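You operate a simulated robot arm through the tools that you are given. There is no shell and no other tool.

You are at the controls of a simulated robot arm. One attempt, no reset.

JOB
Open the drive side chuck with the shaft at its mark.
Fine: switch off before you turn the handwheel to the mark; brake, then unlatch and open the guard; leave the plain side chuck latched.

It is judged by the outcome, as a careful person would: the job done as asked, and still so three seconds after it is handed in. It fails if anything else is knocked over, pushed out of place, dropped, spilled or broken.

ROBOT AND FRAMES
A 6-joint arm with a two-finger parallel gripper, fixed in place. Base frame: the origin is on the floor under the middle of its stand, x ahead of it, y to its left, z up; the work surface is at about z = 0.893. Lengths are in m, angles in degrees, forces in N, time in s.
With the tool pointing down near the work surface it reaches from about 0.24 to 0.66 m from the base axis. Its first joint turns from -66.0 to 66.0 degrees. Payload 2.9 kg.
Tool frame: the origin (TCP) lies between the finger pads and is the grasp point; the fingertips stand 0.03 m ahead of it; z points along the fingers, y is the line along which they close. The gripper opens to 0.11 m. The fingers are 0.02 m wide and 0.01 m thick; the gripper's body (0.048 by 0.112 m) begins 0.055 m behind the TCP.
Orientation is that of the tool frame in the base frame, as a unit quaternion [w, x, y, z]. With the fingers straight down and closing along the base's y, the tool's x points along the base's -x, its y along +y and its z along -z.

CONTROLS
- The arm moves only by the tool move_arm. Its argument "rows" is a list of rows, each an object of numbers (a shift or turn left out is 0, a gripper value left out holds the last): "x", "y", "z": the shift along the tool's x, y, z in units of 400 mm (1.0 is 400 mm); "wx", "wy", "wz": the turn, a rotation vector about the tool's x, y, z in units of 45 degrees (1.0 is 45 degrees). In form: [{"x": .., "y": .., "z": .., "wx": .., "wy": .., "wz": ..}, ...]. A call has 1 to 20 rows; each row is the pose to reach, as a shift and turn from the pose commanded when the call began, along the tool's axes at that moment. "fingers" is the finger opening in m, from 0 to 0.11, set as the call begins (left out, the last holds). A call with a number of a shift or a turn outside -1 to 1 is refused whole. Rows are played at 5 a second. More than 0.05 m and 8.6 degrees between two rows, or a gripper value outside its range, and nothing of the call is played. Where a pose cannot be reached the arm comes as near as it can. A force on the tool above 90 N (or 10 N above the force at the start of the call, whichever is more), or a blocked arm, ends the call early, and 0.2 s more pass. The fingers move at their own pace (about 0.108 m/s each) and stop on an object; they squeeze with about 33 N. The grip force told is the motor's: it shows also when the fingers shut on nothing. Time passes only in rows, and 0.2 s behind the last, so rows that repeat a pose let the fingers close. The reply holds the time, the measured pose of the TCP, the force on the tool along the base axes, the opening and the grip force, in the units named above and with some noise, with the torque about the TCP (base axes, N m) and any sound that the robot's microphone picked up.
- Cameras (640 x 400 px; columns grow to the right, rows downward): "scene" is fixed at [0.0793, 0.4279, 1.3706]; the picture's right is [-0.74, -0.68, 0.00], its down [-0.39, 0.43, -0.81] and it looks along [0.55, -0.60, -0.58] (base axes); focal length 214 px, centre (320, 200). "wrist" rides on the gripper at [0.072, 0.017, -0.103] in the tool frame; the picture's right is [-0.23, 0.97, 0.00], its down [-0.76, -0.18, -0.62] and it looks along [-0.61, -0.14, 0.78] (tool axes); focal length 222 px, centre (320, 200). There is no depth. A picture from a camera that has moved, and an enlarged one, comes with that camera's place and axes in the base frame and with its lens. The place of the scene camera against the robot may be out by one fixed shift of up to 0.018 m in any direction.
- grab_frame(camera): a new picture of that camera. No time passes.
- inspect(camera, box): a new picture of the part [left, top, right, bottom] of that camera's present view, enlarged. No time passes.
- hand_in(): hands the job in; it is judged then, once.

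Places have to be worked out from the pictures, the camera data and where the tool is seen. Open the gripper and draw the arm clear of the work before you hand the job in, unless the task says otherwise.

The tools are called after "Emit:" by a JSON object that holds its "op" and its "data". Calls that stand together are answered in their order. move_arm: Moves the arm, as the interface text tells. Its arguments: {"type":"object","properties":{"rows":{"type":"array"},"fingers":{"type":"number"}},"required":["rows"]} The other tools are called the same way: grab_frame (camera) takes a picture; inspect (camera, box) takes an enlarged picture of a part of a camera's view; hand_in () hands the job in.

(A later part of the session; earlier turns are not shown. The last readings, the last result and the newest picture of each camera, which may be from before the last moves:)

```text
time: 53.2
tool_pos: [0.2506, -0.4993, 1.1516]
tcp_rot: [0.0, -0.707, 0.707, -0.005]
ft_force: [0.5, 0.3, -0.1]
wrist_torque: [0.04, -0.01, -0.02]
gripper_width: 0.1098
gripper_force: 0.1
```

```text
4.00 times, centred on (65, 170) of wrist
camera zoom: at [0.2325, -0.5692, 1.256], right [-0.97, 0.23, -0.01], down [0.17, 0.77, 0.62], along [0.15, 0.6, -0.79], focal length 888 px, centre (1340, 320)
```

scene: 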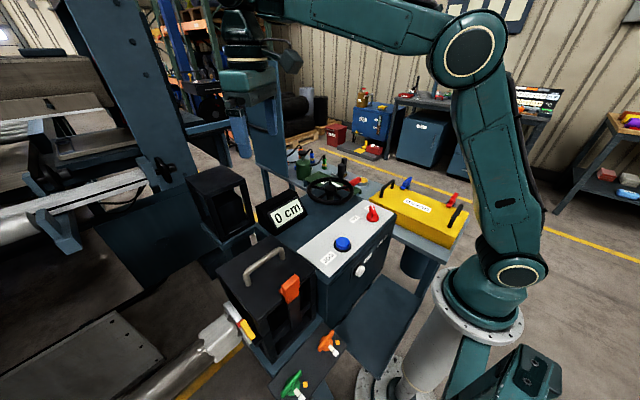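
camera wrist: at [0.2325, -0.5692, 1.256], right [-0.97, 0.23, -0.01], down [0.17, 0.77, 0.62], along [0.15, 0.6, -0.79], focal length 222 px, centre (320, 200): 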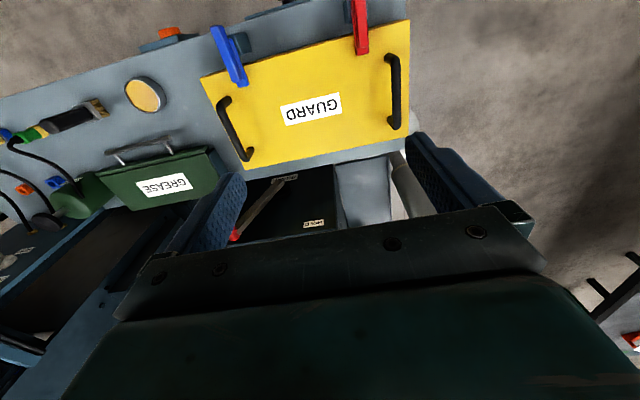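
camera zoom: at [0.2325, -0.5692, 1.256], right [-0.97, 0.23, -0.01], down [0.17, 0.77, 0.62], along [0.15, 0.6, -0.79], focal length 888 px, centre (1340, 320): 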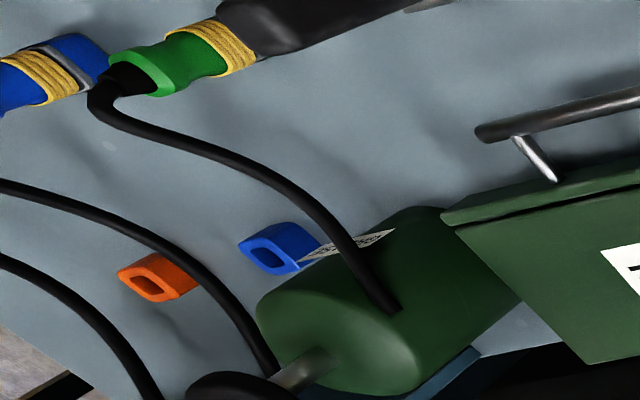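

The bench and upright panel (BLEED/SHUT, grease lines) belong to another station. The cage with the orange latch sits directly over the drive-side shaft end, so that's the chuck's guard. I'll start with the switch, at about (0.334, −0.107) on the panel: ON is at −45° and OFF at +45°. I move back towards it.

Emit:
{"op": "move_arm", "data": {"rows": [{"x": -0.062, "y": -0.04, "z": -0.016, "wz": 0.125}, {"x": -0.125, "y": -0.081, "z": -0.031, "wz": 0.25}, {"x": -0.187, "y": -0.122, "z": -0.047, "wz": 0.375}, {"x": -0.25, "y": -0.162, "z": -0.062, "wz": 0.5}, {"x": -0.312, "y": -0.203, "z": -0.078, "wz": 0.625}, {"x": -0.375, "y": -0.244, "z": -0.094, "wz": 0.75}, {"x": -0.437, "y": -0.284, "z": -0.11, "wz": 0.875}, {"x": -0.5, "y": -0.325, "z": -0.125, "wz": 1.0}]}}

```text
time: 55.0
tool_pos: [0.379, -0.3002, 1.2043]
tcp_rot: [0.007, -0.382, 0.924, -0.005]
ft_force: [0.8, 0.3, -0.4]
wrist_torque: [-0.04, -0.01, -0.02]
gripper_width: 0.1098
gripper_force: 0.0
```

Emit:
{"op": "move_arm", "data": {"rows": [{"x": -0.026, "y": 0.035, "wz": 0.125}, {"x": -0.053, "y": 0.071, "wz": 0.25}, {"x": -0.08, "y": 0.106, "wz": 0.375}, {"x": -0.106, "y": 0.142, "wz": 0.5}, {"x": -0.133, "y": 0.177, "wz": 0.625}, {"x": -0.159, "y": 0.212, "wz": 0.75}, {"x": -0.186, "y": 0.248, "wz": 0.875}, {"x": -0.212, "y": 0.283, "wz": 1.0}]}}

Emit:
{"op": "grab_frame", "data": {"camera": "wrist"}}

```text
time: 56.8
tool_pos: [0.3598, -0.1592, 1.2028]
tcp_rot: [0.008, 0.002, 1.0, -0.001]
ft_force: [0.5, 0.2, -0.5]
wrist_torque: [0.01, 0.03, 0.0]
gripper_width: 0.11
gripper_force: 0.0
```

```text
taken
camera wrist: at [0.2855, -0.1405, 1.3058], right [0.23, 0.97, 0.0], down [0.75, -0.18, 0.64], along [0.62, -0.15, -0.77], focal length 222 px, centre (320, 200)
```

wrist: 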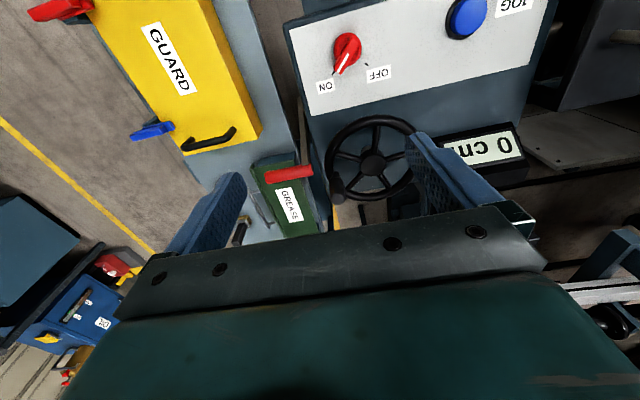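

Emit:
{"op": "inspect", "data": {"camera": "wrist", "box": [300, 20, 420, 100]}}

Emit:
{"op": "inspect", "data": {"camera": "scene", "box": [350, 190, 400, 230]}}

```text
5.00 times, centred on (360, 60) of wrist
camera zoom: at [0.2855, -0.1405, 1.3058], right [0.23, 0.97, 0.0], down [0.75, -0.18, 0.64], along [0.62, -0.15, -0.77], focal length 1111 px, centre (120, 900)
```

zoom: 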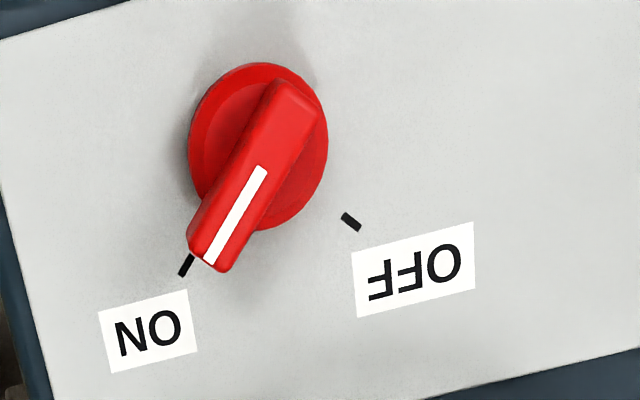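

```text
10.00 times, centred on (375, 210) of scene
camera zoom: at [0.0793, 0.4279, 1.3706], right [-0.74, -0.68, 0.0], down [-0.39, 0.43, -0.81], along [0.55, -0.6, -0.58], focal length 2145 px, centre (-230, 100)
```

zoom: 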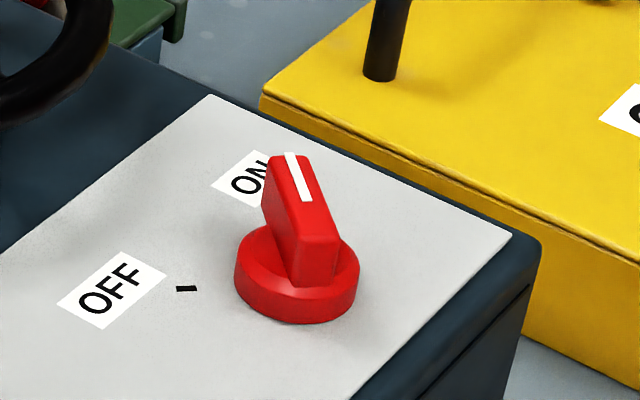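

The zoom gives the switch axis at about (0.3336, −0.1095), the panel at z≈0.892 and the handle top at z≈0.928. I move above it with the fingers straddling the bar (yaw −45°).

Emit:
{"op": "move_arm", "data": {"rows": [{"x": 0.008, "y": 0.015, "z": 0.06, "wz": 0.125}, {"x": 0.016, "y": 0.031, "z": 0.12, "wz": 0.25}, {"x": 0.025, "y": 0.046, "z": 0.19, "wz": 0.375}, {"x": 0.033, "y": 0.062, "z": 0.25, "wz": 0.5}, {"x": 0.041, "y": 0.078, "z": 0.31, "wz": 0.625}, {"x": 0.049, "y": 0.093, "z": 0.38, "wz": 0.75}, {"x": 0.057, "y": 0.109, "z": 0.44, "wz": 0.875}, {"x": 0.0655, "y": 0.124, "z": 0.5, "wz": 1.0}]}}

Emit:
{"op": "grab_frame", "data": {"camera": "wrist"}}

Emit:
{"op": "inspect", "data": {"camera": "scene", "box": [320, 150, 440, 230]}}

```text
time: 58.6
tool_pos: [0.336, -0.1111, 1.002]
tcp_rot: [0.008, 0.384, 0.923, 0.001]
ft_force: [0.1, 0.6, 0.3]
wrist_torque: [0.0, 0.03, -0.04]
gripper_width: 0.1098
gripper_force: 0.0
```

```text
taken
camera wrist: at [0.2945, -0.0466, 1.1054], right [0.85, 0.53, 0.01], down [0.4, -0.66, 0.63], along [0.34, -0.53, -0.77], focal length 222 px, centre (320, 200)
```

wrist: 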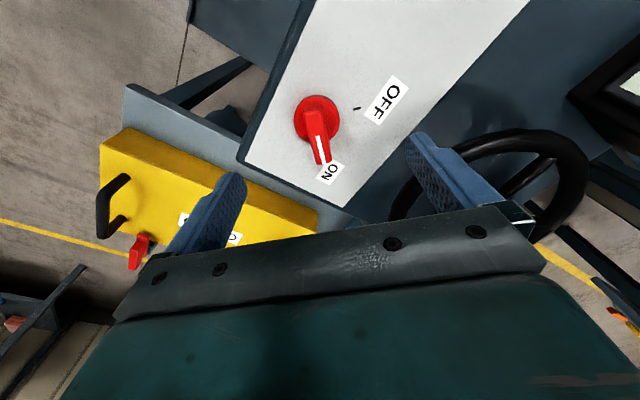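

```text
5.00 times, centred on (380, 190) of scene
camera zoom: at [0.0793, 0.4279, 1.3706], right [-0.74, -0.68, 0.0], down [-0.39, 0.43, -0.81], along [0.55, -0.6, -0.58], focal length 1072 px, centre (20, 250)
```

zoom: 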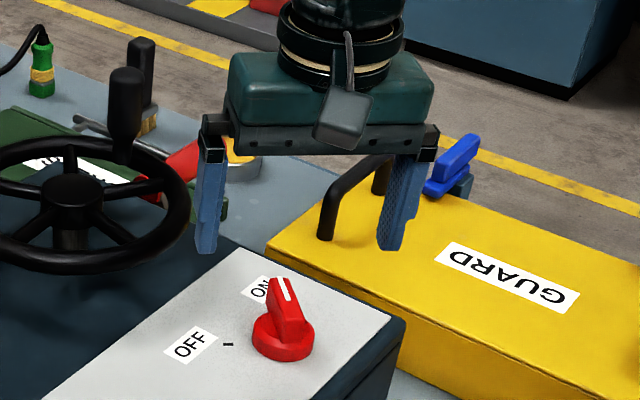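

The gripper is centred over the switch. I narrow the fingers and descend so the tips straddle the handle at z≈0.911.

Emit:
{"op": "move_arm", "data": {"fingers": 0.06, "rows": [{"x": 0.002, "z": 0.03}, {"x": 0.004, "z": 0.06}, {"x": 0.006, "z": 0.09}, {"x": 0.007, "z": 0.12}, {"x": 0.007, "z": 0.14}, {"x": 0.007, "z": 0.153}]}}

Emit:
{"op": "inspect", "data": {"camera": "scene", "box": [330, 170, 420, 230]}}

Emit:
{"op": "grab_frame", "data": {"camera": "wrist"}}

```text
time: 60.0
tool_pos: [0.3345, -0.1085, 0.94]
tcp_rot: [0.008, 0.383, 0.924, 0.0]
ft_force: [-0.4, 0.0, -0.2]
wrist_torque: [0.02, 0.0, 0.01]
gripper_width: 0.0599
gripper_force: 0.1
```

```text
6.67 times, centred on (375, 200) of scene
camera zoom: at [0.0793, 0.4279, 1.3706], right [-0.74, -0.68, 0.0], down [-0.39, 0.43, -0.81], along [0.55, -0.6, -0.58], focal length 1430 px, centre (-47, 200)
```

zoom: 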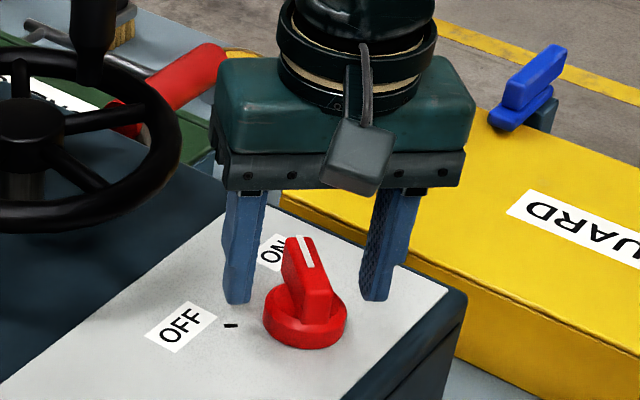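

```text
taken
camera wrist: at [0.2933, -0.0446, 1.044], right [0.85, 0.53, 0.01], down [0.4, -0.66, 0.63], along [0.34, -0.53, -0.78], focal length 222 px, centre (320, 200)
```

wrist: 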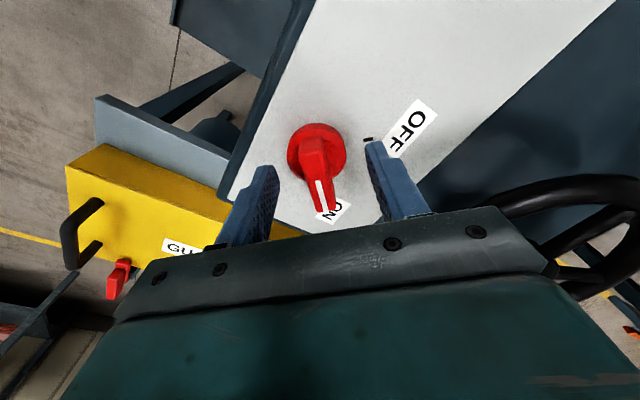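

The fingers straddle the handle, so I close the grip on it.

Emit:
{"op": "move_arm", "data": {"fingers": 0.0, "rows": [{"z": 0.153}, {"z": 0.0}, {"z": 0.0}]}}

```text
refused: row 1 steps farther than a row can; nothing moved
```

That row was my mistake, since shifts are relative to the current pose. I only hold position while closing.

Emit:
{"op": "move_arm", "data": {"fingers": 0.0, "rows": [{"z": 0.0}, {"z": 0.0}, {"z": 0.0}]}}

```text
time: 60.8
tool_pos: [0.3323, -0.1107, 0.9407]
tcp_rot: [0.006, 0.384, 0.923, -0.001]
ft_force: [-13.0, -13.3, 0.6]
wrist_torque: [-0.7, 0.4, 0.16]
gripper_width: 0.0149
gripper_force: 45.5
```

The handle is gripped at 15 mm width, with a small lateral load, so the axis is about 3 mm off along the closing line. I shift to relieve that before turning.

Emit:
{"op": "move_arm", "data": {"rows": [{"y": -0.005}, {"y": -0.009}]}}

```text
time: 61.4
tool_pos: [0.3335, -0.1097, 0.94]
tcp_rot: [0.008, 0.381, 0.924, 0.002]
ft_force: [0.7, 2.6, -2.6]
wrist_torque: [-0.33, 0.88, -0.05]
gripper_width: 0.0148
gripper_force: 45.1
```

Forces are nearly gone and the TCP is right on the axis. I turn the switch counter-clockwise toward OFF, first 45°.

Emit:
{"op": "move_arm", "data": {"rows": [{"wz": -0.125}, {"wz": -0.25}, {"wz": -0.375}, {"wz": -0.5}, {"wz": -0.625}, {"wz": -0.75}, {"wz": -0.875}, {"wz": -1.0}]}}

```text
time: 63.2
tool_pos: [0.3331, -0.1111, 0.941]
tcp_rot: [0.009, -0.003, 1.0, 0.0]
ft_force: [10.5, 18.6, -1.6]
wrist_torque: [0.38, -1.02, -0.03]
gripper_width: 0.0148
gripper_force: 44.6
```

The turn is following, with moderate lateral force. I shift slightly towards the true axis and turn the remaining 45°.

Emit:
{"op": "move_arm", "data": {"rows": [{"x": -0.003, "y": 0.004}, {"x": -0.003, "y": 0.005, "wz": -0.125}, {"x": -0.003, "y": 0.005, "wz": -0.25}, {"x": -0.003, "y": 0.005, "wz": -0.375}, {"x": -0.003, "y": 0.005, "wz": -0.5}, {"x": -0.003, "y": 0.005, "wz": -0.625}, {"x": -0.003, "y": 0.005, "wz": -0.75}, {"x": -0.003, "y": 0.005, "wz": -0.875}, {"x": -0.003, "y": 0.005, "wz": -1.0}]}}

Emit:
{"op": "inspect", "data": {"camera": "scene", "box": [330, 170, 420, 230]}}

```text
time: 65.2
tool_pos: [0.3338, -0.1089, 0.9416]
tcp_rot: [0.006, -0.384, 0.923, -0.004]
ft_force: [-6.1, 10.7, 13.5]
wrist_torque: [1.47, 0.01, -0.17]
gripper_width: 0.0147
gripper_force: 44.6
```

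```text
6.67 times, centred on (375, 200) of scene
camera zoom: at [0.079, 0.4281, 1.3705], right [-0.74, -0.68, 0.0], down [-0.39, 0.43, -0.81], along [0.55, -0.6, -0.58], focal length 1430 px, centre (-47, 200)
```

zoom: 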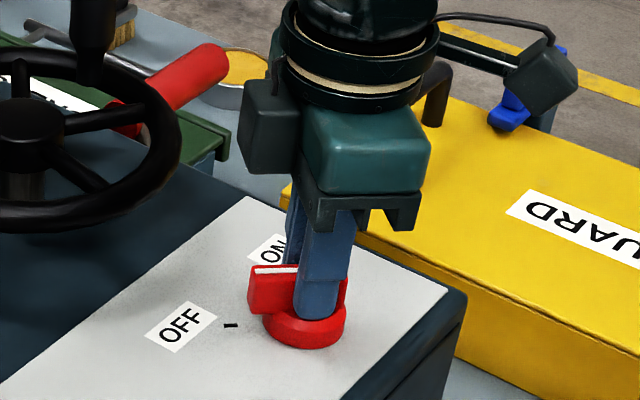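

The handle now points toward OFF. I release and rise to check.

Emit:
{"op": "move_arm", "data": {"fingers": 0.05, "rows": [{"z": 0.0}, {"z": 0.0}, {"z": -0.05}, {"z": -0.1}, {"z": -0.15}, {"z": -0.2}, {"z": -0.25}, {"z": -0.3}]}}

Emit:
{"op": "inspect", "data": {"camera": "scene", "box": [345, 185, 405, 230]}}

Emit:
{"op": "grab_frame", "data": {"camera": "wrist"}}

```text
time: 67.0
tool_pos: [0.3316, -0.1114, 1.0609]
tcp_rot: [0.006, -0.383, 0.924, -0.004]
ft_force: [-0.1, -0.4, -0.2]
wrist_torque: [-0.01, 0.01, -0.03]
gripper_width: 0.0501
gripper_force: 0.1
```

```text
8.89 times, centred on (375, 208) of scene
camera zoom: at [0.0793, 0.4279, 1.3706], right [-0.74, -0.68, 0.0], down [-0.39, 0.43, -0.81], along [0.55, -0.6, -0.58], focal length 1906 px, centre (-169, 133)
```

zoom: 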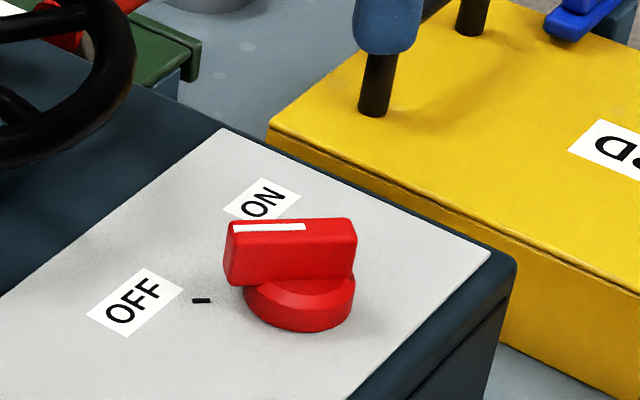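

```text
taken
camera wrist: at [0.2659, -0.1482, 1.1646], right [-0.53, 0.85, -0.01], down [0.65, 0.42, 0.63], along [0.54, 0.33, -0.78], focal length 222 px, centre (320, 200)
```

wrist: 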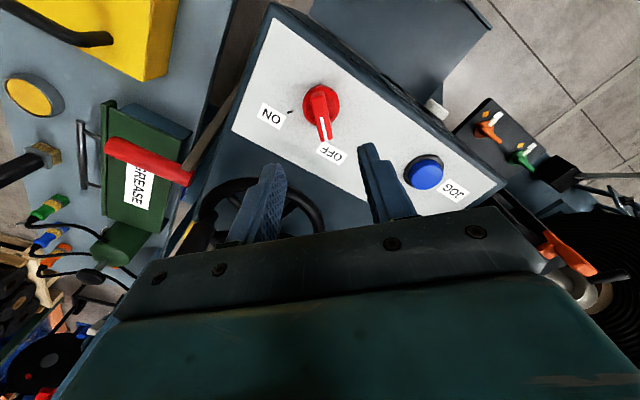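

Emit:
{"op": "inspect", "data": {"camera": "wrist", "box": [260, 70, 380, 170]}}

Emit:
{"op": "inspect", "data": {"camera": "scene", "box": [250, 140, 400, 240]}}

```text
4.00 times, centred on (320, 120) of wrist
camera zoom: at [0.2659, -0.1482, 1.1646], right [-0.53, 0.85, -0.01], down [0.65, 0.42, 0.63], along [0.54, 0.33, -0.78], focal length 888 px, centre (320, 520)
```

zoom: 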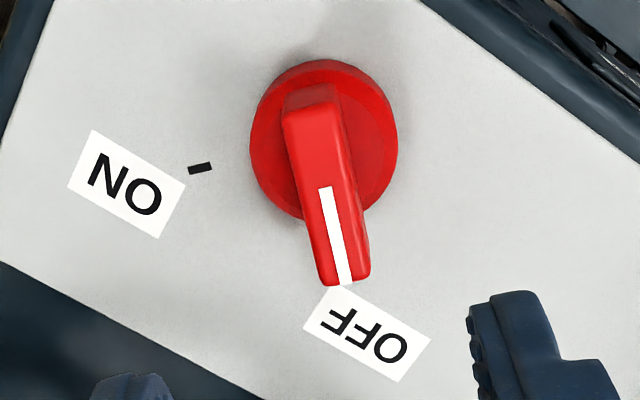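

```text
4.00 times, centred on (325, 190) of scene
camera zoom: at [0.0793, 0.4279, 1.3706], right [-0.74, -0.68, 0.0], down [-0.39, 0.43, -0.81], along [0.55, -0.6, -0.58], focal length 858 px, centre (300, 240)
```

zoom: 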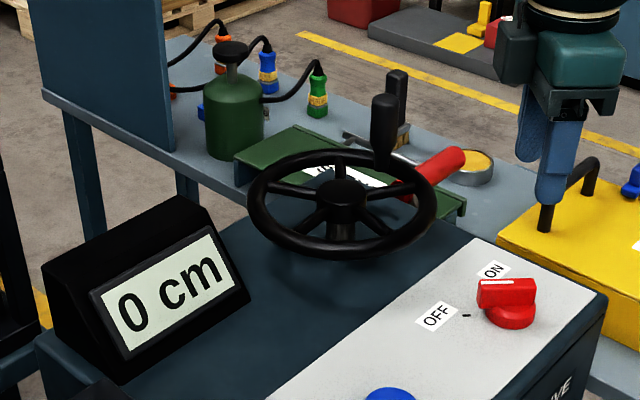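

The switch is clearly at OFF. Next is the handwheel, so I rise and move towards it to locate the crank handle precisely.

Emit:
{"op": "move_arm", "data": {"rows": [{"z": -0.1, "wz": 0.1}, {"x": -0.01, "y": -0.03, "z": -0.18, "wz": 0.22}, {"x": -0.03, "y": -0.06, "z": -0.24, "wz": 0.35}, {"x": -0.045, "y": -0.1, "z": -0.28, "wz": 0.48}, {"x": -0.06, "y": -0.14, "z": -0.32, "wz": 0.6}, {"x": -0.075, "y": -0.18, "z": -0.35, "wz": 0.74}, {"x": -0.09, "y": -0.21, "z": -0.35, "wz": 0.87}, {"x": -0.104, "y": -0.242, "z": -0.35, "wz": 1.0}]}}

Emit:
{"op": "grab_frame", "data": {"camera": "wrist"}}

```text
time: 68.8
tool_pos: [0.4272, -0.149, 1.2]
tcp_rot: [0.009, 0.001, 1.0, -0.002]
ft_force: [0.8, -0.4, 0.4]
wrist_torque: [-0.05, 0.0, 0.0]
gripper_width: 0.05
gripper_force: 0.0
```

```text
taken
camera wrist: at [0.352, -0.1308, 1.3042], right [0.23, 0.97, 0.0], down [0.75, -0.18, 0.64], along [0.62, -0.15, -0.77], focal length 222 px, centre (320, 200)
```

wrist: 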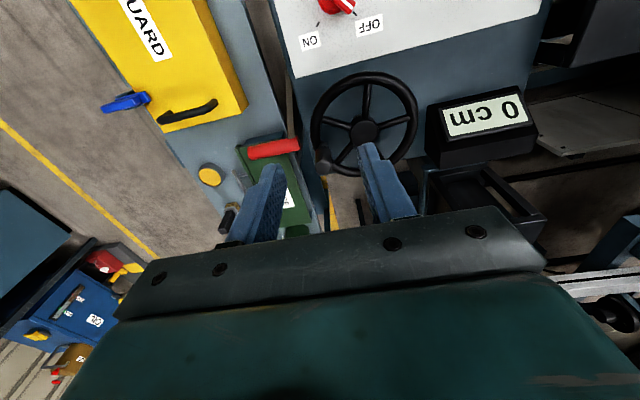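

Emit:
{"op": "inspect", "data": {"camera": "wrist", "box": [290, 60, 430, 190]}}

Emit:
{"op": "inspect", "data": {"camera": "scene", "box": [295, 145, 365, 210]}}

```text
3.08 times, centred on (360, 125) of wrist
camera zoom: at [0.352, -0.1308, 1.3042], right [0.23, 0.97, 0.0], down [0.75, -0.18, 0.64], along [0.62, -0.15, -0.77], focal length 684 px, centre (197, 431)
```

zoom: 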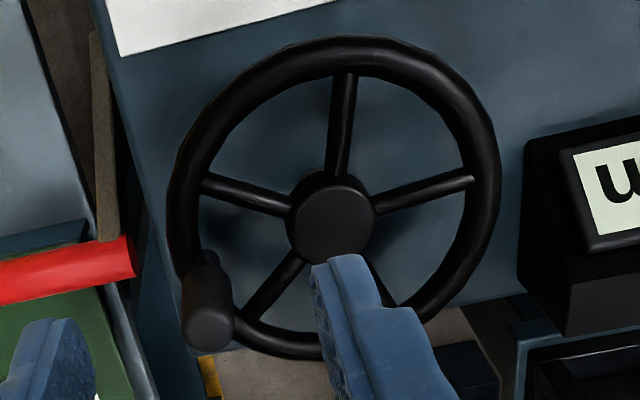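

```text
6.15 times, centred on (330, 178) of scene
camera zoom: at [0.0793, 0.4279, 1.3706], right [-0.74, -0.68, 0.0], down [-0.39, 0.43, -0.81], along [0.55, -0.6, -0.58], focal length 1320 px, centre (258, 338)
```

zoom: 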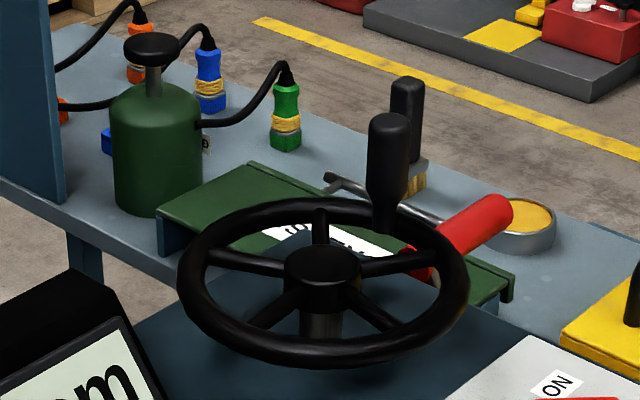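

The crank handle's top is at about (0.521, −0.166, 1.010) and the hub at about (0.511, −0.095, 0.944), giving a crank radius of about 0.072. I move above the crank.

Emit:
{"op": "move_arm", "data": {"rows": [{"x": -0.06, "y": -0.01, "z": 0.03}, {"x": -0.12, "y": -0.02, "z": 0.08}, {"x": -0.18, "y": -0.032, "z": 0.16}, {"x": -0.235, "y": -0.0425, "z": 0.24}, {"x": -0.235, "y": -0.0425, "z": 0.32}]}}

Emit:
{"op": "inspect", "data": {"camera": "scene", "box": [290, 120, 410, 210]}}

Emit:
{"op": "grab_frame", "data": {"camera": "wrist"}}

```text
time: 70.0
tool_pos: [0.5237, -0.163, 1.0756]
tcp_rot: [0.008, 0.0, 1.0, -0.001]
ft_force: [-0.5, 0.1, -0.5]
wrist_torque: [0.02, -0.04, -0.05]
gripper_width: 0.0499
gripper_force: 0.1
```

```text
4.44 times, centred on (350, 165) of scene
camera zoom: at [0.0793, 0.4279, 1.3706], right [-0.74, -0.68, 0.0], down [-0.39, 0.43, -0.81], along [0.55, -0.6, -0.58], focal length 953 px, centre (187, 356)
```

zoom: 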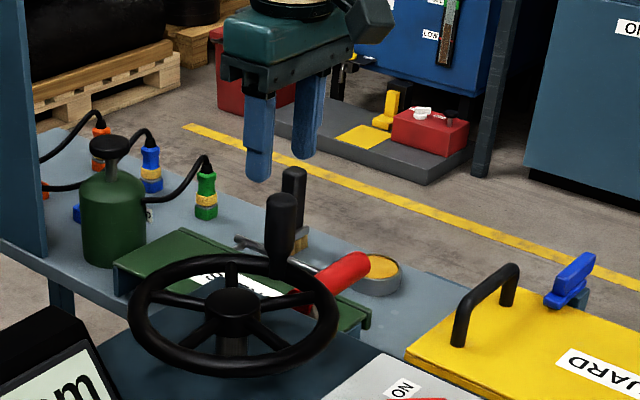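

```text
taken
camera wrist: at [0.4488, -0.1447, 1.1784], right [0.23, 0.97, 0.0], down [0.75, -0.18, 0.64], along [0.62, -0.14, -0.77], focal length 222 px, centre (320, 200)
```

wrist: 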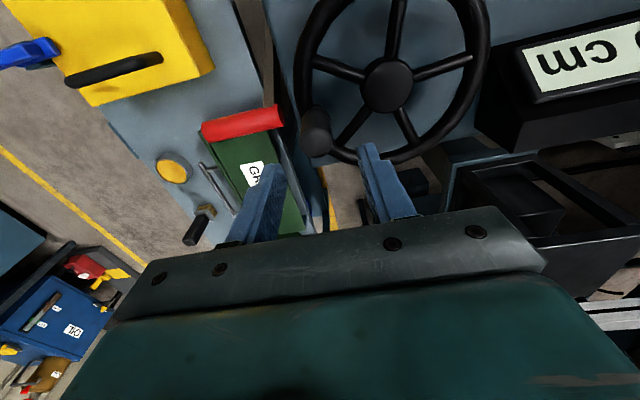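

Emit:
{"op": "inspect", "data": {"camera": "wrist", "box": [270, 90, 370, 170]}}

```text
5.00 times, centred on (320, 130) of wrist
camera zoom: at [0.4488, -0.1447, 1.1784], right [0.23, 0.97, 0.0], down [0.75, -0.18, 0.64], along [0.62, -0.14, -0.77], focal length 1111 px, centre (320, 550)
```

zoom: 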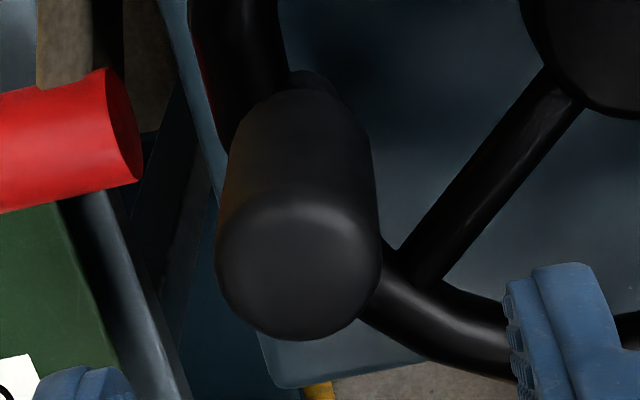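

The crank is centred at about (0.5255, −0.1654), nearly under the tool. I descend around it.

Emit:
{"op": "move_arm", "data": {"fingers": 0.055, "rows": [{"x": -0.002, "y": -0.006, "z": 0.05}, {"x": -0.002, "y": -0.006, "z": 0.1}, {"x": -0.002, "y": -0.006, "z": 0.14}, {"x": -0.002, "y": -0.006, "z": 0.175}, {"x": -0.002, "y": -0.006, "z": 0.19}]}}

Emit:
{"op": "inspect", "data": {"camera": "scene", "box": [290, 130, 390, 210]}}

```text
time: 71.2
tool_pos: [0.5243, -0.168, 0.9996]
tcp_rot: [0.008, -0.001, 1.0, -0.001]
ft_force: [0.7, -0.1, 0.8]
wrist_torque: [0.0, -0.01, -0.01]
gripper_width: 0.055
gripper_force: 0.0
```

```text
5.00 times, centred on (340, 170) of scene
camera zoom: at [0.0793, 0.4279, 1.3706], right [-0.74, -0.68, 0.0], down [-0.39, 0.43, -0.81], along [0.55, -0.6, -0.58], focal length 1072 px, centre (220, 350)
```

zoom: 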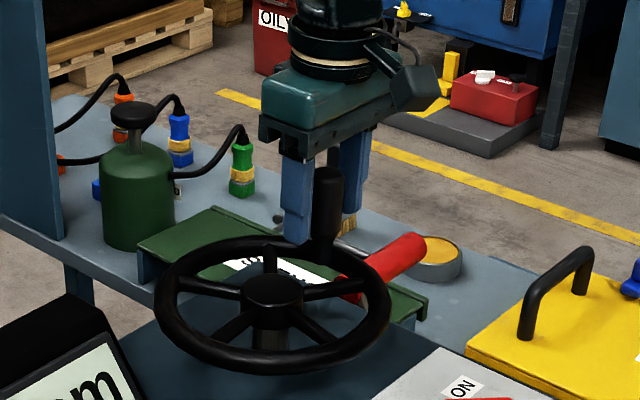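

Emit:
{"op": "move_arm", "data": {"fingers": 0.0, "rows": [{"z": 0.0}, {"z": 0.0}, {"z": 0.0}]}}

Emit:
{"op": "inspect", "data": {"camera": "scene", "box": [210, 290, 290, 360]}}

```text
time: 72.0
tool_pos: [0.5255, -0.1677, 0.9998]
tcp_rot: [0.007, -0.001, 1.0, -0.001]
ft_force: [-1.7, 12.7, -0.5]
wrist_torque: [1.42, -0.56, 0.01]
gripper_width: 0.0252
gripper_force: 44.9
```

```text
5.71 times, centred on (250, 325) of scene
camera zoom: at [0.0792, 0.4282, 1.3705], right [-0.74, -0.68, 0.0], down [-0.39, 0.43, -0.81], along [0.55, -0.6, -0.58], focal length 1226 px, centre (720, -514)
```

zoom: 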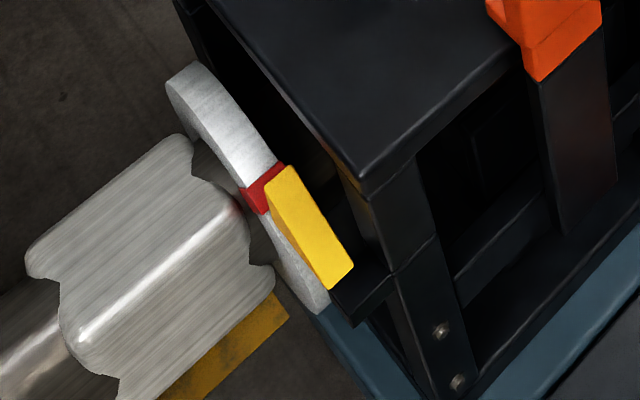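

The crank is held (25 mm). The scene view shows the wedge's back face with its tip hidden beneath. I turn the wheel about 10° counter-clockwise as a test and watch the disc.

Emit:
{"op": "move_arm", "data": {"rows": [{"y": 0.005}, {"x": -0.0075, "y": 0.007, "wz": -0.056}, {"x": -0.015, "y": 0.009, "wz": -0.111}, {"x": -0.0225, "y": 0.011, "wz": -0.167}, {"x": -0.03, "y": 0.014, "wz": -0.222}, {"x": -0.03, "y": 0.014, "wz": -0.222}]}}

Emit:
{"op": "inspect", "data": {"camera": "scene", "box": [210, 290, 290, 360]}}

Emit:
{"op": "inspect", "data": {"camera": "scene", "box": [250, 130, 390, 220]}}

```text
time: 73.4
tool_pos: [0.5369, -0.164, 0.999]
tcp_rot: [0.007, -0.086, 0.996, -0.003]
ft_force: [-5.9, -11.1, 1.0]
wrist_torque: [1.23, 0.87, 0.56]
gripper_width: 0.0251
gripper_force: 45.5
```

```text
5.71 times, centred on (250, 325) of scene
camera zoom: at [0.0792, 0.4275, 1.3707], right [-0.74, -0.68, 0.0], down [-0.39, 0.43, -0.81], along [0.55, -0.6, -0.58], focal length 1226 px, centre (720, -514)
```

zoom: 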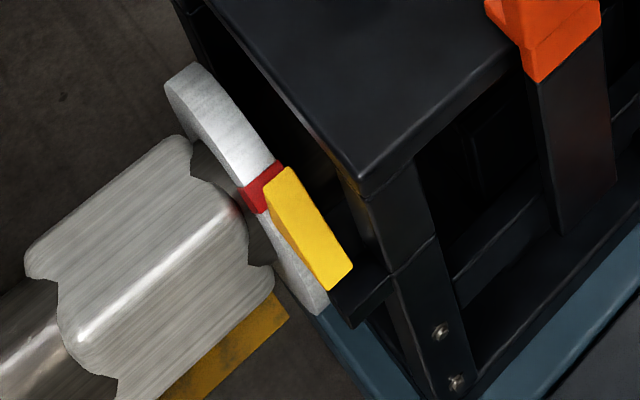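

```text
4.44 times, centred on (320, 175) of scene
camera zoom: at [0.0792, 0.4275, 1.3707], right [-0.74, -0.68, 0.0], down [-0.39, 0.43, -0.81], along [0.55, -0.6, -0.58], focal length 953 px, centre (320, 311)
```

zoom: 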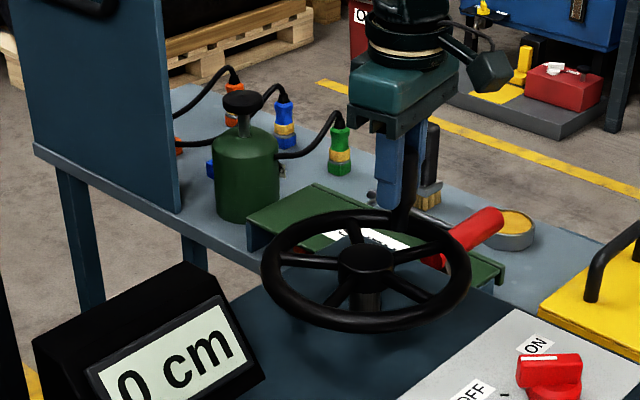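

The disc barely moved, so the handwheel is strongly geared down. I continue counter-clockwise by another 30° along the crank circle and compare.

Emit:
{"op": "move_arm", "data": {"rows": [{"x": -0.01, "y": -0.005, "wz": -0.083}, {"x": -0.021, "y": -0.003, "wz": -0.167}, {"x": -0.032, "y": 0.001, "wz": -0.25}, {"x": -0.043, "y": 0.006, "wz": -0.333}, {"x": -0.054, "y": 0.012, "wz": -0.417}, {"x": -0.064, "y": 0.018, "wz": -0.5}, {"x": -0.074, "y": 0.026, "wz": -0.583}, {"x": -0.0825, "y": 0.033, "wz": -0.667}, {"x": -0.0825, "y": 0.033, "wz": -0.667}]}}

Emit:
{"op": "inspect", "data": {"camera": "scene", "box": [210, 290, 290, 360]}}

Emit:
{"op": "inspect", "data": {"camera": "scene", "box": [250, 130, 390, 220]}}

```text
time: 75.4
tool_pos: [0.5686, -0.1444, 0.9987]
tcp_rot: [0.004, -0.342, 0.939, -0.004]
ft_force: [-2.3, -15.1, -22.5]
wrist_torque: [0.84, 1.99, 0.73]
gripper_width: 0.0254
gripper_force: 44.9
```

```text
5.71 times, centred on (250, 325) of scene
camera zoom: at [0.0797, 0.4273, 1.3707], right [-0.74, -0.68, 0.0], down [-0.39, 0.43, -0.81], along [0.55, -0.6, -0.58], focal length 1226 px, centre (720, -514)
```

zoom: 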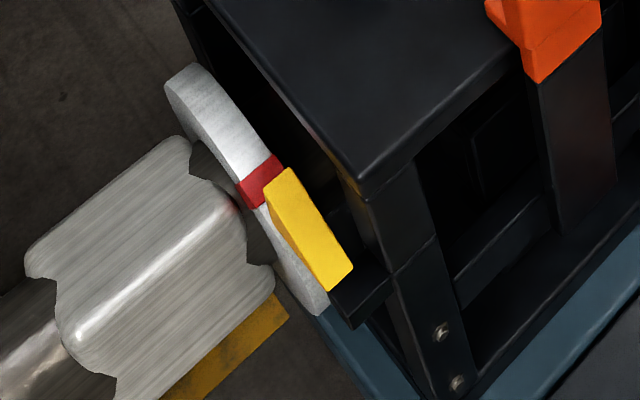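

```text
4.44 times, centred on (320, 175) of scene
camera zoom: at [0.0797, 0.4273, 1.3707], right [-0.74, -0.68, 0.0], down [-0.39, 0.43, -0.81], along [0.55, -0.6, -0.58], focal length 953 px, centre (320, 311)
```

zoom: 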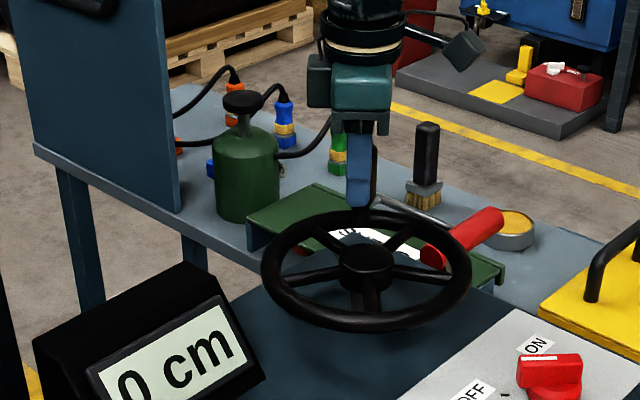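

Counter-clockwise moves the mark away from the wedge (40° of wheel gives about 2–3° of disc), so the right direction is clockwise. I turn back clockwise, the first 45°.

Emit:
{"op": "move_arm", "data": {"rows": [{"x": 0.0235, "y": -0.007, "wz": 0.167}, {"x": 0.048, "y": -0.007, "wz": 0.333}, {"x": 0.072, "y": -0.004, "wz": 0.5}, {"x": 0.0955, "y": 0.002, "wz": 0.667}, {"x": 0.1185, "y": 0.011, "wz": 0.833}, {"x": 0.139, "y": 0.023, "wz": 1.0}]}}

```text
time: 76.8
tool_pos: [0.5197, -0.1671, 0.9992]
tcp_rot: [0.007, 0.039, 0.999, 0.0]
ft_force: [-6.2, 39.9, -11.8]
wrist_torque: [-0.83, 0.49, 0.46]
gripper_width: 0.0251
gripper_force: 45.4
```

There's a radial force from a slight centre error. I refit the hub at (0.5145, −0.095) with radius 0.0725, then continue clockwise another 45°.

Emit:
{"op": "move_arm", "data": {"rows": [{"x": 0.024, "y": 0.0045, "wz": 0.167}, {"x": 0.048, "y": 0.005, "wz": 0.333}, {"x": 0.071, "y": 0.009, "wz": 0.5}, {"x": 0.094, "y": 0.0165, "wz": 0.667}, {"x": 0.1155, "y": 0.026, "wz": 0.833}, {"x": 0.136, "y": 0.039, "wz": 1.0}]}}

Emit:
{"op": "inspect", "data": {"camera": "scene", "box": [210, 290, 290, 360]}}

```text
time: 78.2
tool_pos: [0.4669, -0.1495, 0.9998]
tcp_rot: [0.008, 0.422, 0.907, 0.002]
ft_force: [19.9, 21.2, -13.8]
wrist_torque: [-1.63, 0.73, 0.16]
gripper_width: 0.0256
gripper_force: 44.7
```

```text
5.71 times, centred on (250, 325) of scene
camera zoom: at [0.08, 0.4285, 1.3703], right [-0.74, -0.68, 0.0], down [-0.39, 0.43, -0.81], along [0.55, -0.6, -0.58], focal length 1226 px, centre (720, -514)
```

zoom: 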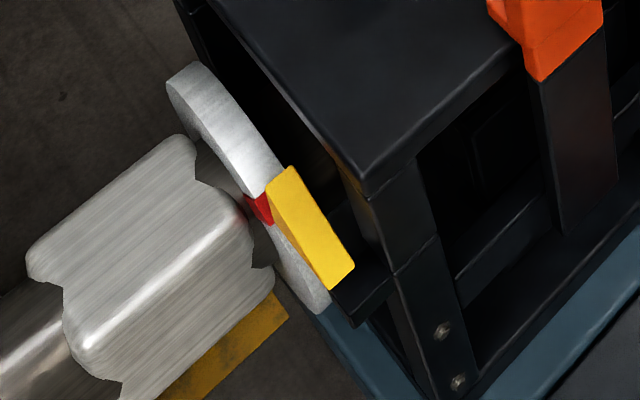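

Clockwise is right: the mark is moving in behind the wedge, about 10° of disc per 91° of wheel. I turn about 30° more and then check from the +y side.

Emit:
{"op": "move_arm", "data": {"rows": [{"x": 0.0237, "y": 0.0, "wz": 0.167}, {"x": 0.047, "y": 0.0025, "wz": 0.333}, {"x": 0.0695, "y": 0.0075, "wz": 0.5}, {"x": 0.0915, "y": 0.0145, "wz": 0.667}]}}

Emit:
{"op": "inspect", "data": {"camera": "scene", "box": [210, 290, 290, 360]}}

Emit:
{"op": "inspect", "data": {"camera": "scene", "box": [250, 130, 390, 220]}}

```text
time: 79.2
tool_pos: [0.4461, -0.1213, 1.0]
tcp_rot: [0.007, 0.645, 0.764, 0.003]
ft_force: [7.5, -1.2, 6.6]
wrist_torque: [-0.16, 2.05, -0.16]
gripper_width: 0.0256
gripper_force: 44.8
```

```text
5.71 times, centred on (250, 325) of scene
camera zoom: at [0.0795, 0.4278, 1.3706], right [-0.74, -0.68, 0.0], down [-0.39, 0.43, -0.81], along [0.55, -0.6, -0.58], focal length 1226 px, centre (720, -514)
```

zoom: 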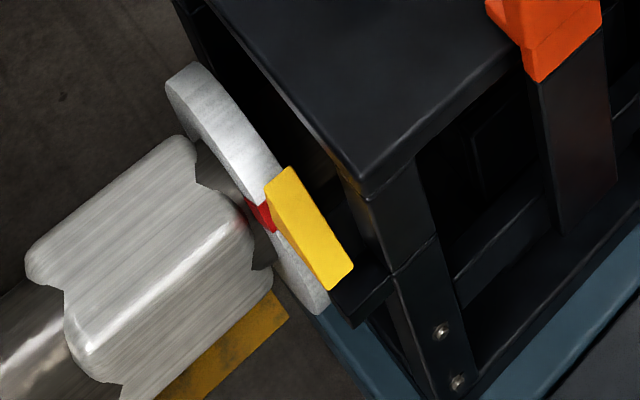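

```text
4.44 times, centred on (320, 175) of scene
camera zoom: at [0.0795, 0.4278, 1.3706], right [-0.74, -0.68, 0.0], down [-0.39, 0.43, -0.81], along [0.55, -0.6, -0.58], focal length 953 px, centre (320, 311)
```

zoom: 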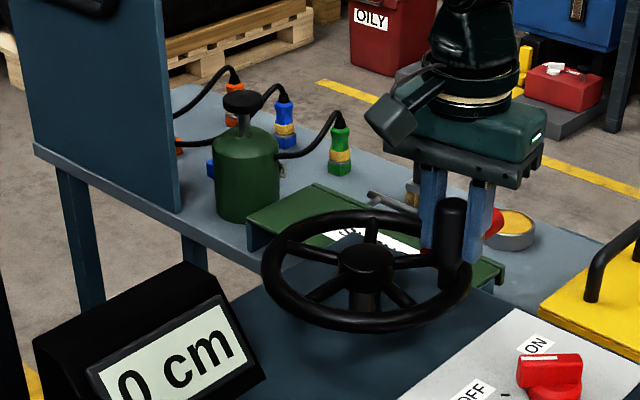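

I release the crank gently and go up, then around to the +y side to compare the mark with the wedge tip.

Emit:
{"op": "move_arm", "data": {"fingers": 0.06, "rows": [{"z": 0.0}, {"z": 0.0}, {"z": -0.05}, {"z": -0.12}, {"z": -0.2}, {"z": -0.3}, {"z": -0.4}, {"z": -0.5}]}}

Emit:
{"op": "inspect", "data": {"camera": "scene", "box": [210, 290, 290, 360]}}

```text
time: 81.0
tool_pos: [0.4413, -0.1182, 1.1984]
tcp_rot: [0.008, 0.643, 0.766, 0.003]
ft_force: [-0.5, 0.3, 1.1]
wrist_torque: [0.0, -0.01, 0.0]
gripper_width: 0.0597
gripper_force: 0.1
```

```text
5.71 times, centred on (250, 325) of scene
camera zoom: at [0.0793, 0.4279, 1.3706], right [-0.74, -0.68, 0.0], down [-0.39, 0.43, -0.81], along [0.55, -0.6, -0.58], focal length 1226 px, centre (720, -514)
```

zoom: 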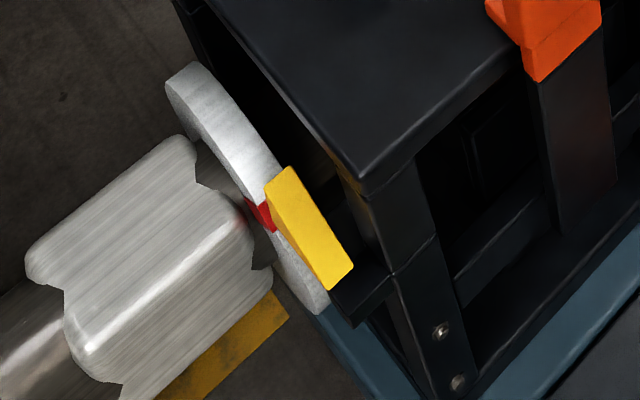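

Emit:
{"op": "move_arm", "data": {"rows": [{"x": 0.098, "y": 0.017}, {"x": 0.197, "y": 0.035}, {"x": 0.295, "y": 0.052}, {"x": 0.394, "y": 0.069}, {"x": 0.492, "y": 0.087}, {"x": 0.591, "y": 0.104}, {"x": 0.689, "y": 0.121}, {"x": 0.788, "y": 0.139}, {"x": 0.886, "y": 0.156}]}}

Emit:
{"op": "move_arm", "data": {"rows": [{"x": 0.088, "y": -0.013, "z": 0.0, "wz": 0.028}, {"x": 0.176, "y": -0.026, "z": 0.03, "wz": 0.056}, {"x": 0.264, "y": -0.039, "z": 0.07, "wz": 0.083}, {"x": 0.352, "y": -0.052, "z": 0.12, "wz": 0.111}, {"x": 0.44, "y": -0.065, "z": 0.17, "wz": 0.139}, {"x": 0.528, "y": -0.078, "z": 0.22, "wz": 0.167}, {"x": 0.616, "y": -0.091, "z": 0.26, "wz": 0.194}, {"x": 0.704, "y": -0.104, "z": 0.3, "wz": 0.222}]}}

Emit:
{"op": "grab_frame", "data": {"camera": "wrist"}}

```text
time: 83.0
tool_pos: [0.442, 0.2421, 1.1968]
tcp_rot: [0.007, 0.643, 0.766, 0.004]
ft_force: [-0.3, 0.0, 0.6]
wrist_torque: [0.01, 0.0, 0.03]
gripper_width: 0.0596
gripper_force: 0.1
```

```text
time: 84.8
tool_pos: [0.3566, 0.5114, 1.0744]
tcp_rot: [0.006, 0.707, 0.707, 0.005]
ft_force: [0.3, 0.6, 0.7]
wrist_torque: [-0.03, 0.02, 0.0]
gripper_width: 0.0599
gripper_force: 0.0
```

```text
taken
camera wrist: at [0.3718, 0.5851, 1.1784], right [0.97, -0.23, 0.01], down [-0.19, -0.76, 0.62], along [-0.13, -0.61, -0.78], focal length 222 px, centre (320, 200)
```

wrist: 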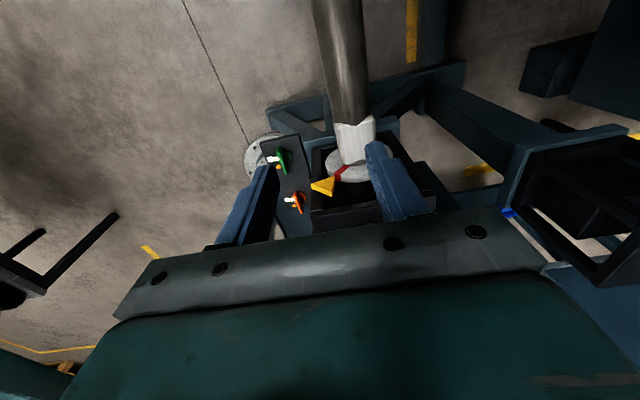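

Emit:
{"op": "inspect", "data": {"camera": "wrist", "box": [300, 135, 380, 205]}}

Emit:
{"op": "inspect", "data": {"camera": "wrist", "box": [315, 155, 360, 200]}}

```text
5.71 times, centred on (340, 170) of wrist
camera zoom: at [0.3718, 0.5851, 1.1784], right [0.97, -0.23, 0.01], down [-0.19, -0.76, 0.62], along [-0.13, -0.61, -0.78], focal length 1269 px, centre (206, 371)
```

zoom: 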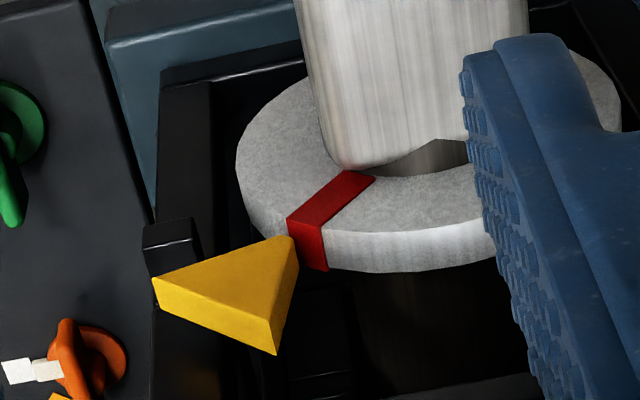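

```text
8.89 times, centred on (338, 178) of wrist
camera zoom: at [0.3718, 0.5851, 1.1784], right [0.97, -0.23, 0.01], down [-0.19, -0.76, 0.62], along [-0.13, -0.61, -0.78], focal length 1974 px, centre (164, 400)
```

zoom: 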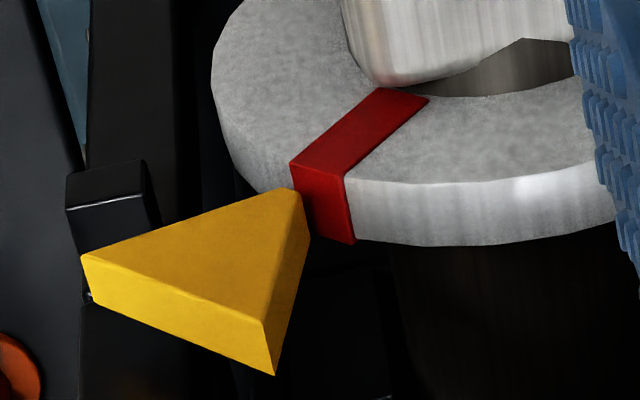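

The tip now lines up near the left edge of the red band: I estimate the mark at about 131° and the tip at about 133–135°. I take a second viewpoint to triangulate this more accurately.

Emit:
{"op": "move_arm", "data": {"rows": [{"x": -0.026, "y": -0.055, "z": 0.037}, {"x": -0.052, "y": -0.11, "z": 0.073}, {"x": -0.0785, "y": -0.1665, "z": 0.11}]}}

Emit:
{"op": "grab_frame", "data": {"camera": "wrist"}}

```text
time: 85.6
tool_pos: [0.2911, 0.4789, 1.0305]
tcp_rot: [0.007, 0.707, 0.707, 0.005]
ft_force: [-1.2, 1.4, 0.0]
wrist_torque: [0.0, -0.01, -0.02]
gripper_width: 0.0597
gripper_force: 0.2
```

```text
taken
camera wrist: at [0.3059, 0.5536, 1.1354], right [0.97, -0.23, 0.02], down [-0.19, -0.76, 0.62], along [-0.13, -0.61, -0.78], focal length 222 px, centre (320, 200)
```

wrist: 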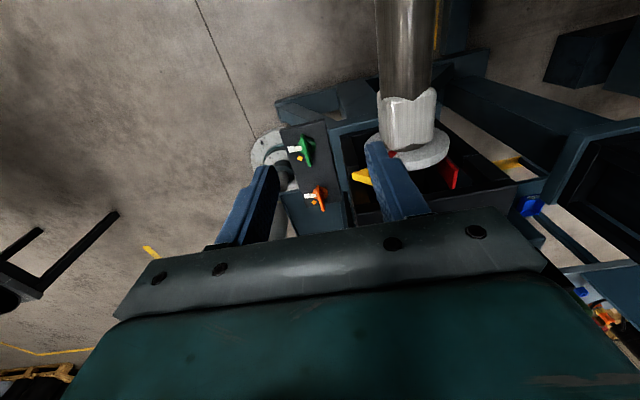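

Emit:
{"op": "move_arm", "data": {"fingers": 0.11, "rows": [{"y": 0.05}, {"y": 0.08}, {"y": 0.08}]}}

Emit:
{"op": "inspect", "data": {"camera": "wrist", "box": [330, 130, 420, 200]}}

```text
time: 86.4
tool_pos: [0.3242, 0.4793, 1.0308]
tcp_rot: [0.008, 0.707, 0.707, 0.004]
ft_force: [0.4, 0.5, -0.6]
wrist_torque: [0.02, 0.0, 0.01]
gripper_width: 0.1102
gripper_force: 0.1
```

```text
5.71 times, centred on (375, 165) of wrist
camera zoom: at [0.3385, 0.5531, 1.1355], right [0.97, -0.23, 0.02], down [-0.19, -0.76, 0.62], along [-0.13, -0.61, -0.78], focal length 1269 px, centre (6, 400)
```

zoom: 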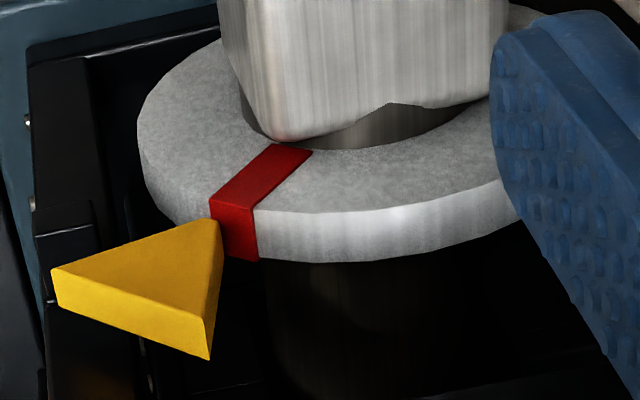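

Triangulation puts the mark at about 129.5–131° and the wedge tip about 3° further on, so a bit more clockwise wheel is needed (roughly 35°). I go back to the crank.

Emit:
{"op": "move_arm", "data": {"fingers": 0.06, "rows": [{"x": -0.02, "y": 0.02, "z": -0.1}, {"x": -0.07, "y": 0.05, "z": -0.2, "wz": -0.03}, {"x": -0.14, "y": 0.09, "z": -0.27, "wz": -0.06}, {"x": -0.22, "y": 0.13, "z": -0.33, "wz": -0.09}, {"x": -0.31, "y": 0.17, "z": -0.38, "wz": -0.12}, {"x": -0.4, "y": 0.21, "z": -0.415, "wz": -0.15}, {"x": -0.5, "y": 0.25, "z": -0.415, "wz": -0.19}, {"x": -0.5925, "y": 0.295, "z": -0.415, "wz": -0.222}]}}

```text
time: 88.2
tool_pos: [0.4381, 0.2447, 1.1985]
tcp_rot: [0.007, 0.643, 0.766, 0.003]
ft_force: [-0.2, -0.1, -0.4]
wrist_torque: [-0.01, -0.03, -0.04]
gripper_width: 0.0601
gripper_force: 0.1
out of reach, approached as far as the arm can: row 5, 6
```

Emit:
{"op": "move_arm", "data": {"rows": [{"x": -0.1, "y": -0.015}, {"x": -0.2, "y": -0.03}, {"x": -0.3, "y": -0.045}, {"x": -0.4, "y": -0.06}, {"x": -0.5, "y": -0.076}, {"x": -0.6, "y": -0.091}, {"x": -0.7, "y": -0.106, "z": 0.03}, {"x": -0.8, "y": -0.121, "z": 0.1}, {"x": -0.87, "y": -0.131, "z": 0.18}, {"x": -0.904, "y": -0.137, "z": 0.25}]}}

Emit:
{"op": "grab_frame", "data": {"camera": "wrist"}}

Emit:
{"op": "inspect", "data": {"camera": "scene", "box": [290, 130, 410, 210]}}

```text
time: 90.4
tool_pos: [0.4955, -0.1288, 1.1612]
tcp_rot: [0.005, 0.642, 0.767, 0.002]
ft_force: [-0.4, -0.4, -0.3]
wrist_torque: [-0.05, 0.03, 0.03]
gripper_width: 0.06
gripper_force: 0.1
out of reach, approached as far as the arm can: row 3, 4, 5, 6, 7, 8, 9, 10
```

```text
taken
camera wrist: at [0.4983, -0.0537, 1.2664], right [1.0, -0.05, 0.01], down [-0.05, -0.78, 0.63], along [-0.03, -0.62, -0.78], focal length 222 px, centre (320, 200)
```

wrist: 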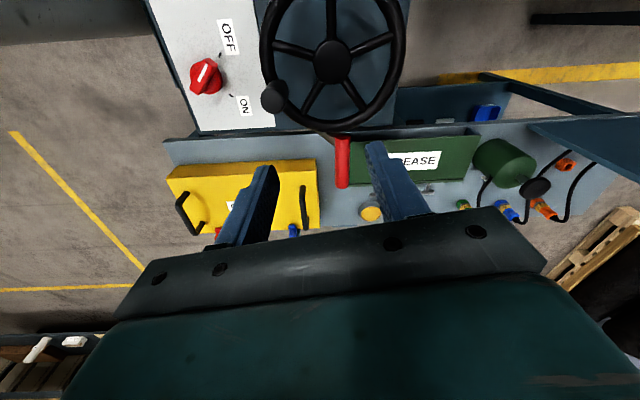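

```text
5.00 times, centred on (350, 170) of scene
camera zoom: at [0.0793, 0.4279, 1.3706], right [-0.74, -0.68, 0.0], down [-0.39, 0.43, -0.81], along [0.55, -0.6, -0.58], focal length 1072 px, centre (170, 350)
```

zoom: 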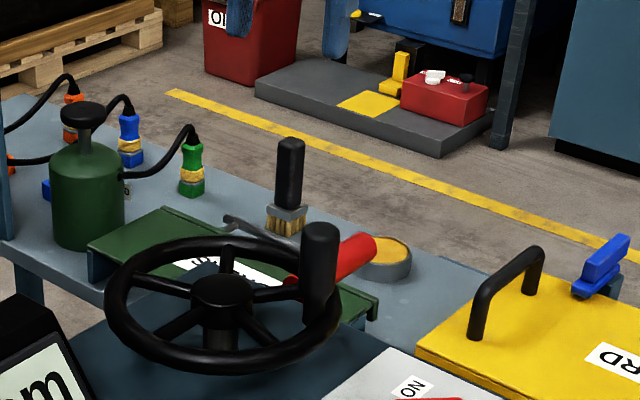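

The arm couldn't follow the last part of that path, so I look at its configuration.

Emit:
{"op": "grab_frame", "data": {"camera": "scene"}}

```text
taken
```

scene: 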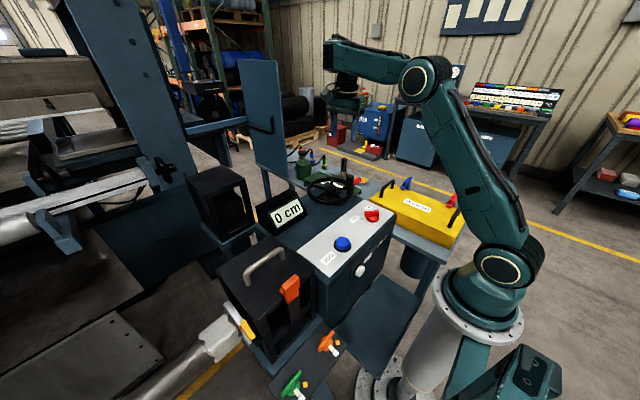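

The arm seems to be in an awkward wrist branch at this yaw. I rotate the tool back toward yaw 0, which also suits regripping the crank.

Emit:
{"op": "move_arm", "data": {"rows": [{"wz": -0.11}, {"wz": -0.22}, {"wz": -0.33}, {"wz": -0.44}, {"wz": -0.55}, {"wz": -0.66}, {"wz": -0.78}, {"wz": -0.89}, {"wz": -1.0}]}}

```text
time: 92.4
tool_pos: [0.4953, -0.1341, 1.1634]
tcp_rot: [0.007, 0.3, 0.954, 0.0]
ft_force: [-0.8, -0.4, 0.0]
wrist_torque: [-0.01, 0.02, 0.02]
gripper_width: 0.06
gripper_force: 0.0
```

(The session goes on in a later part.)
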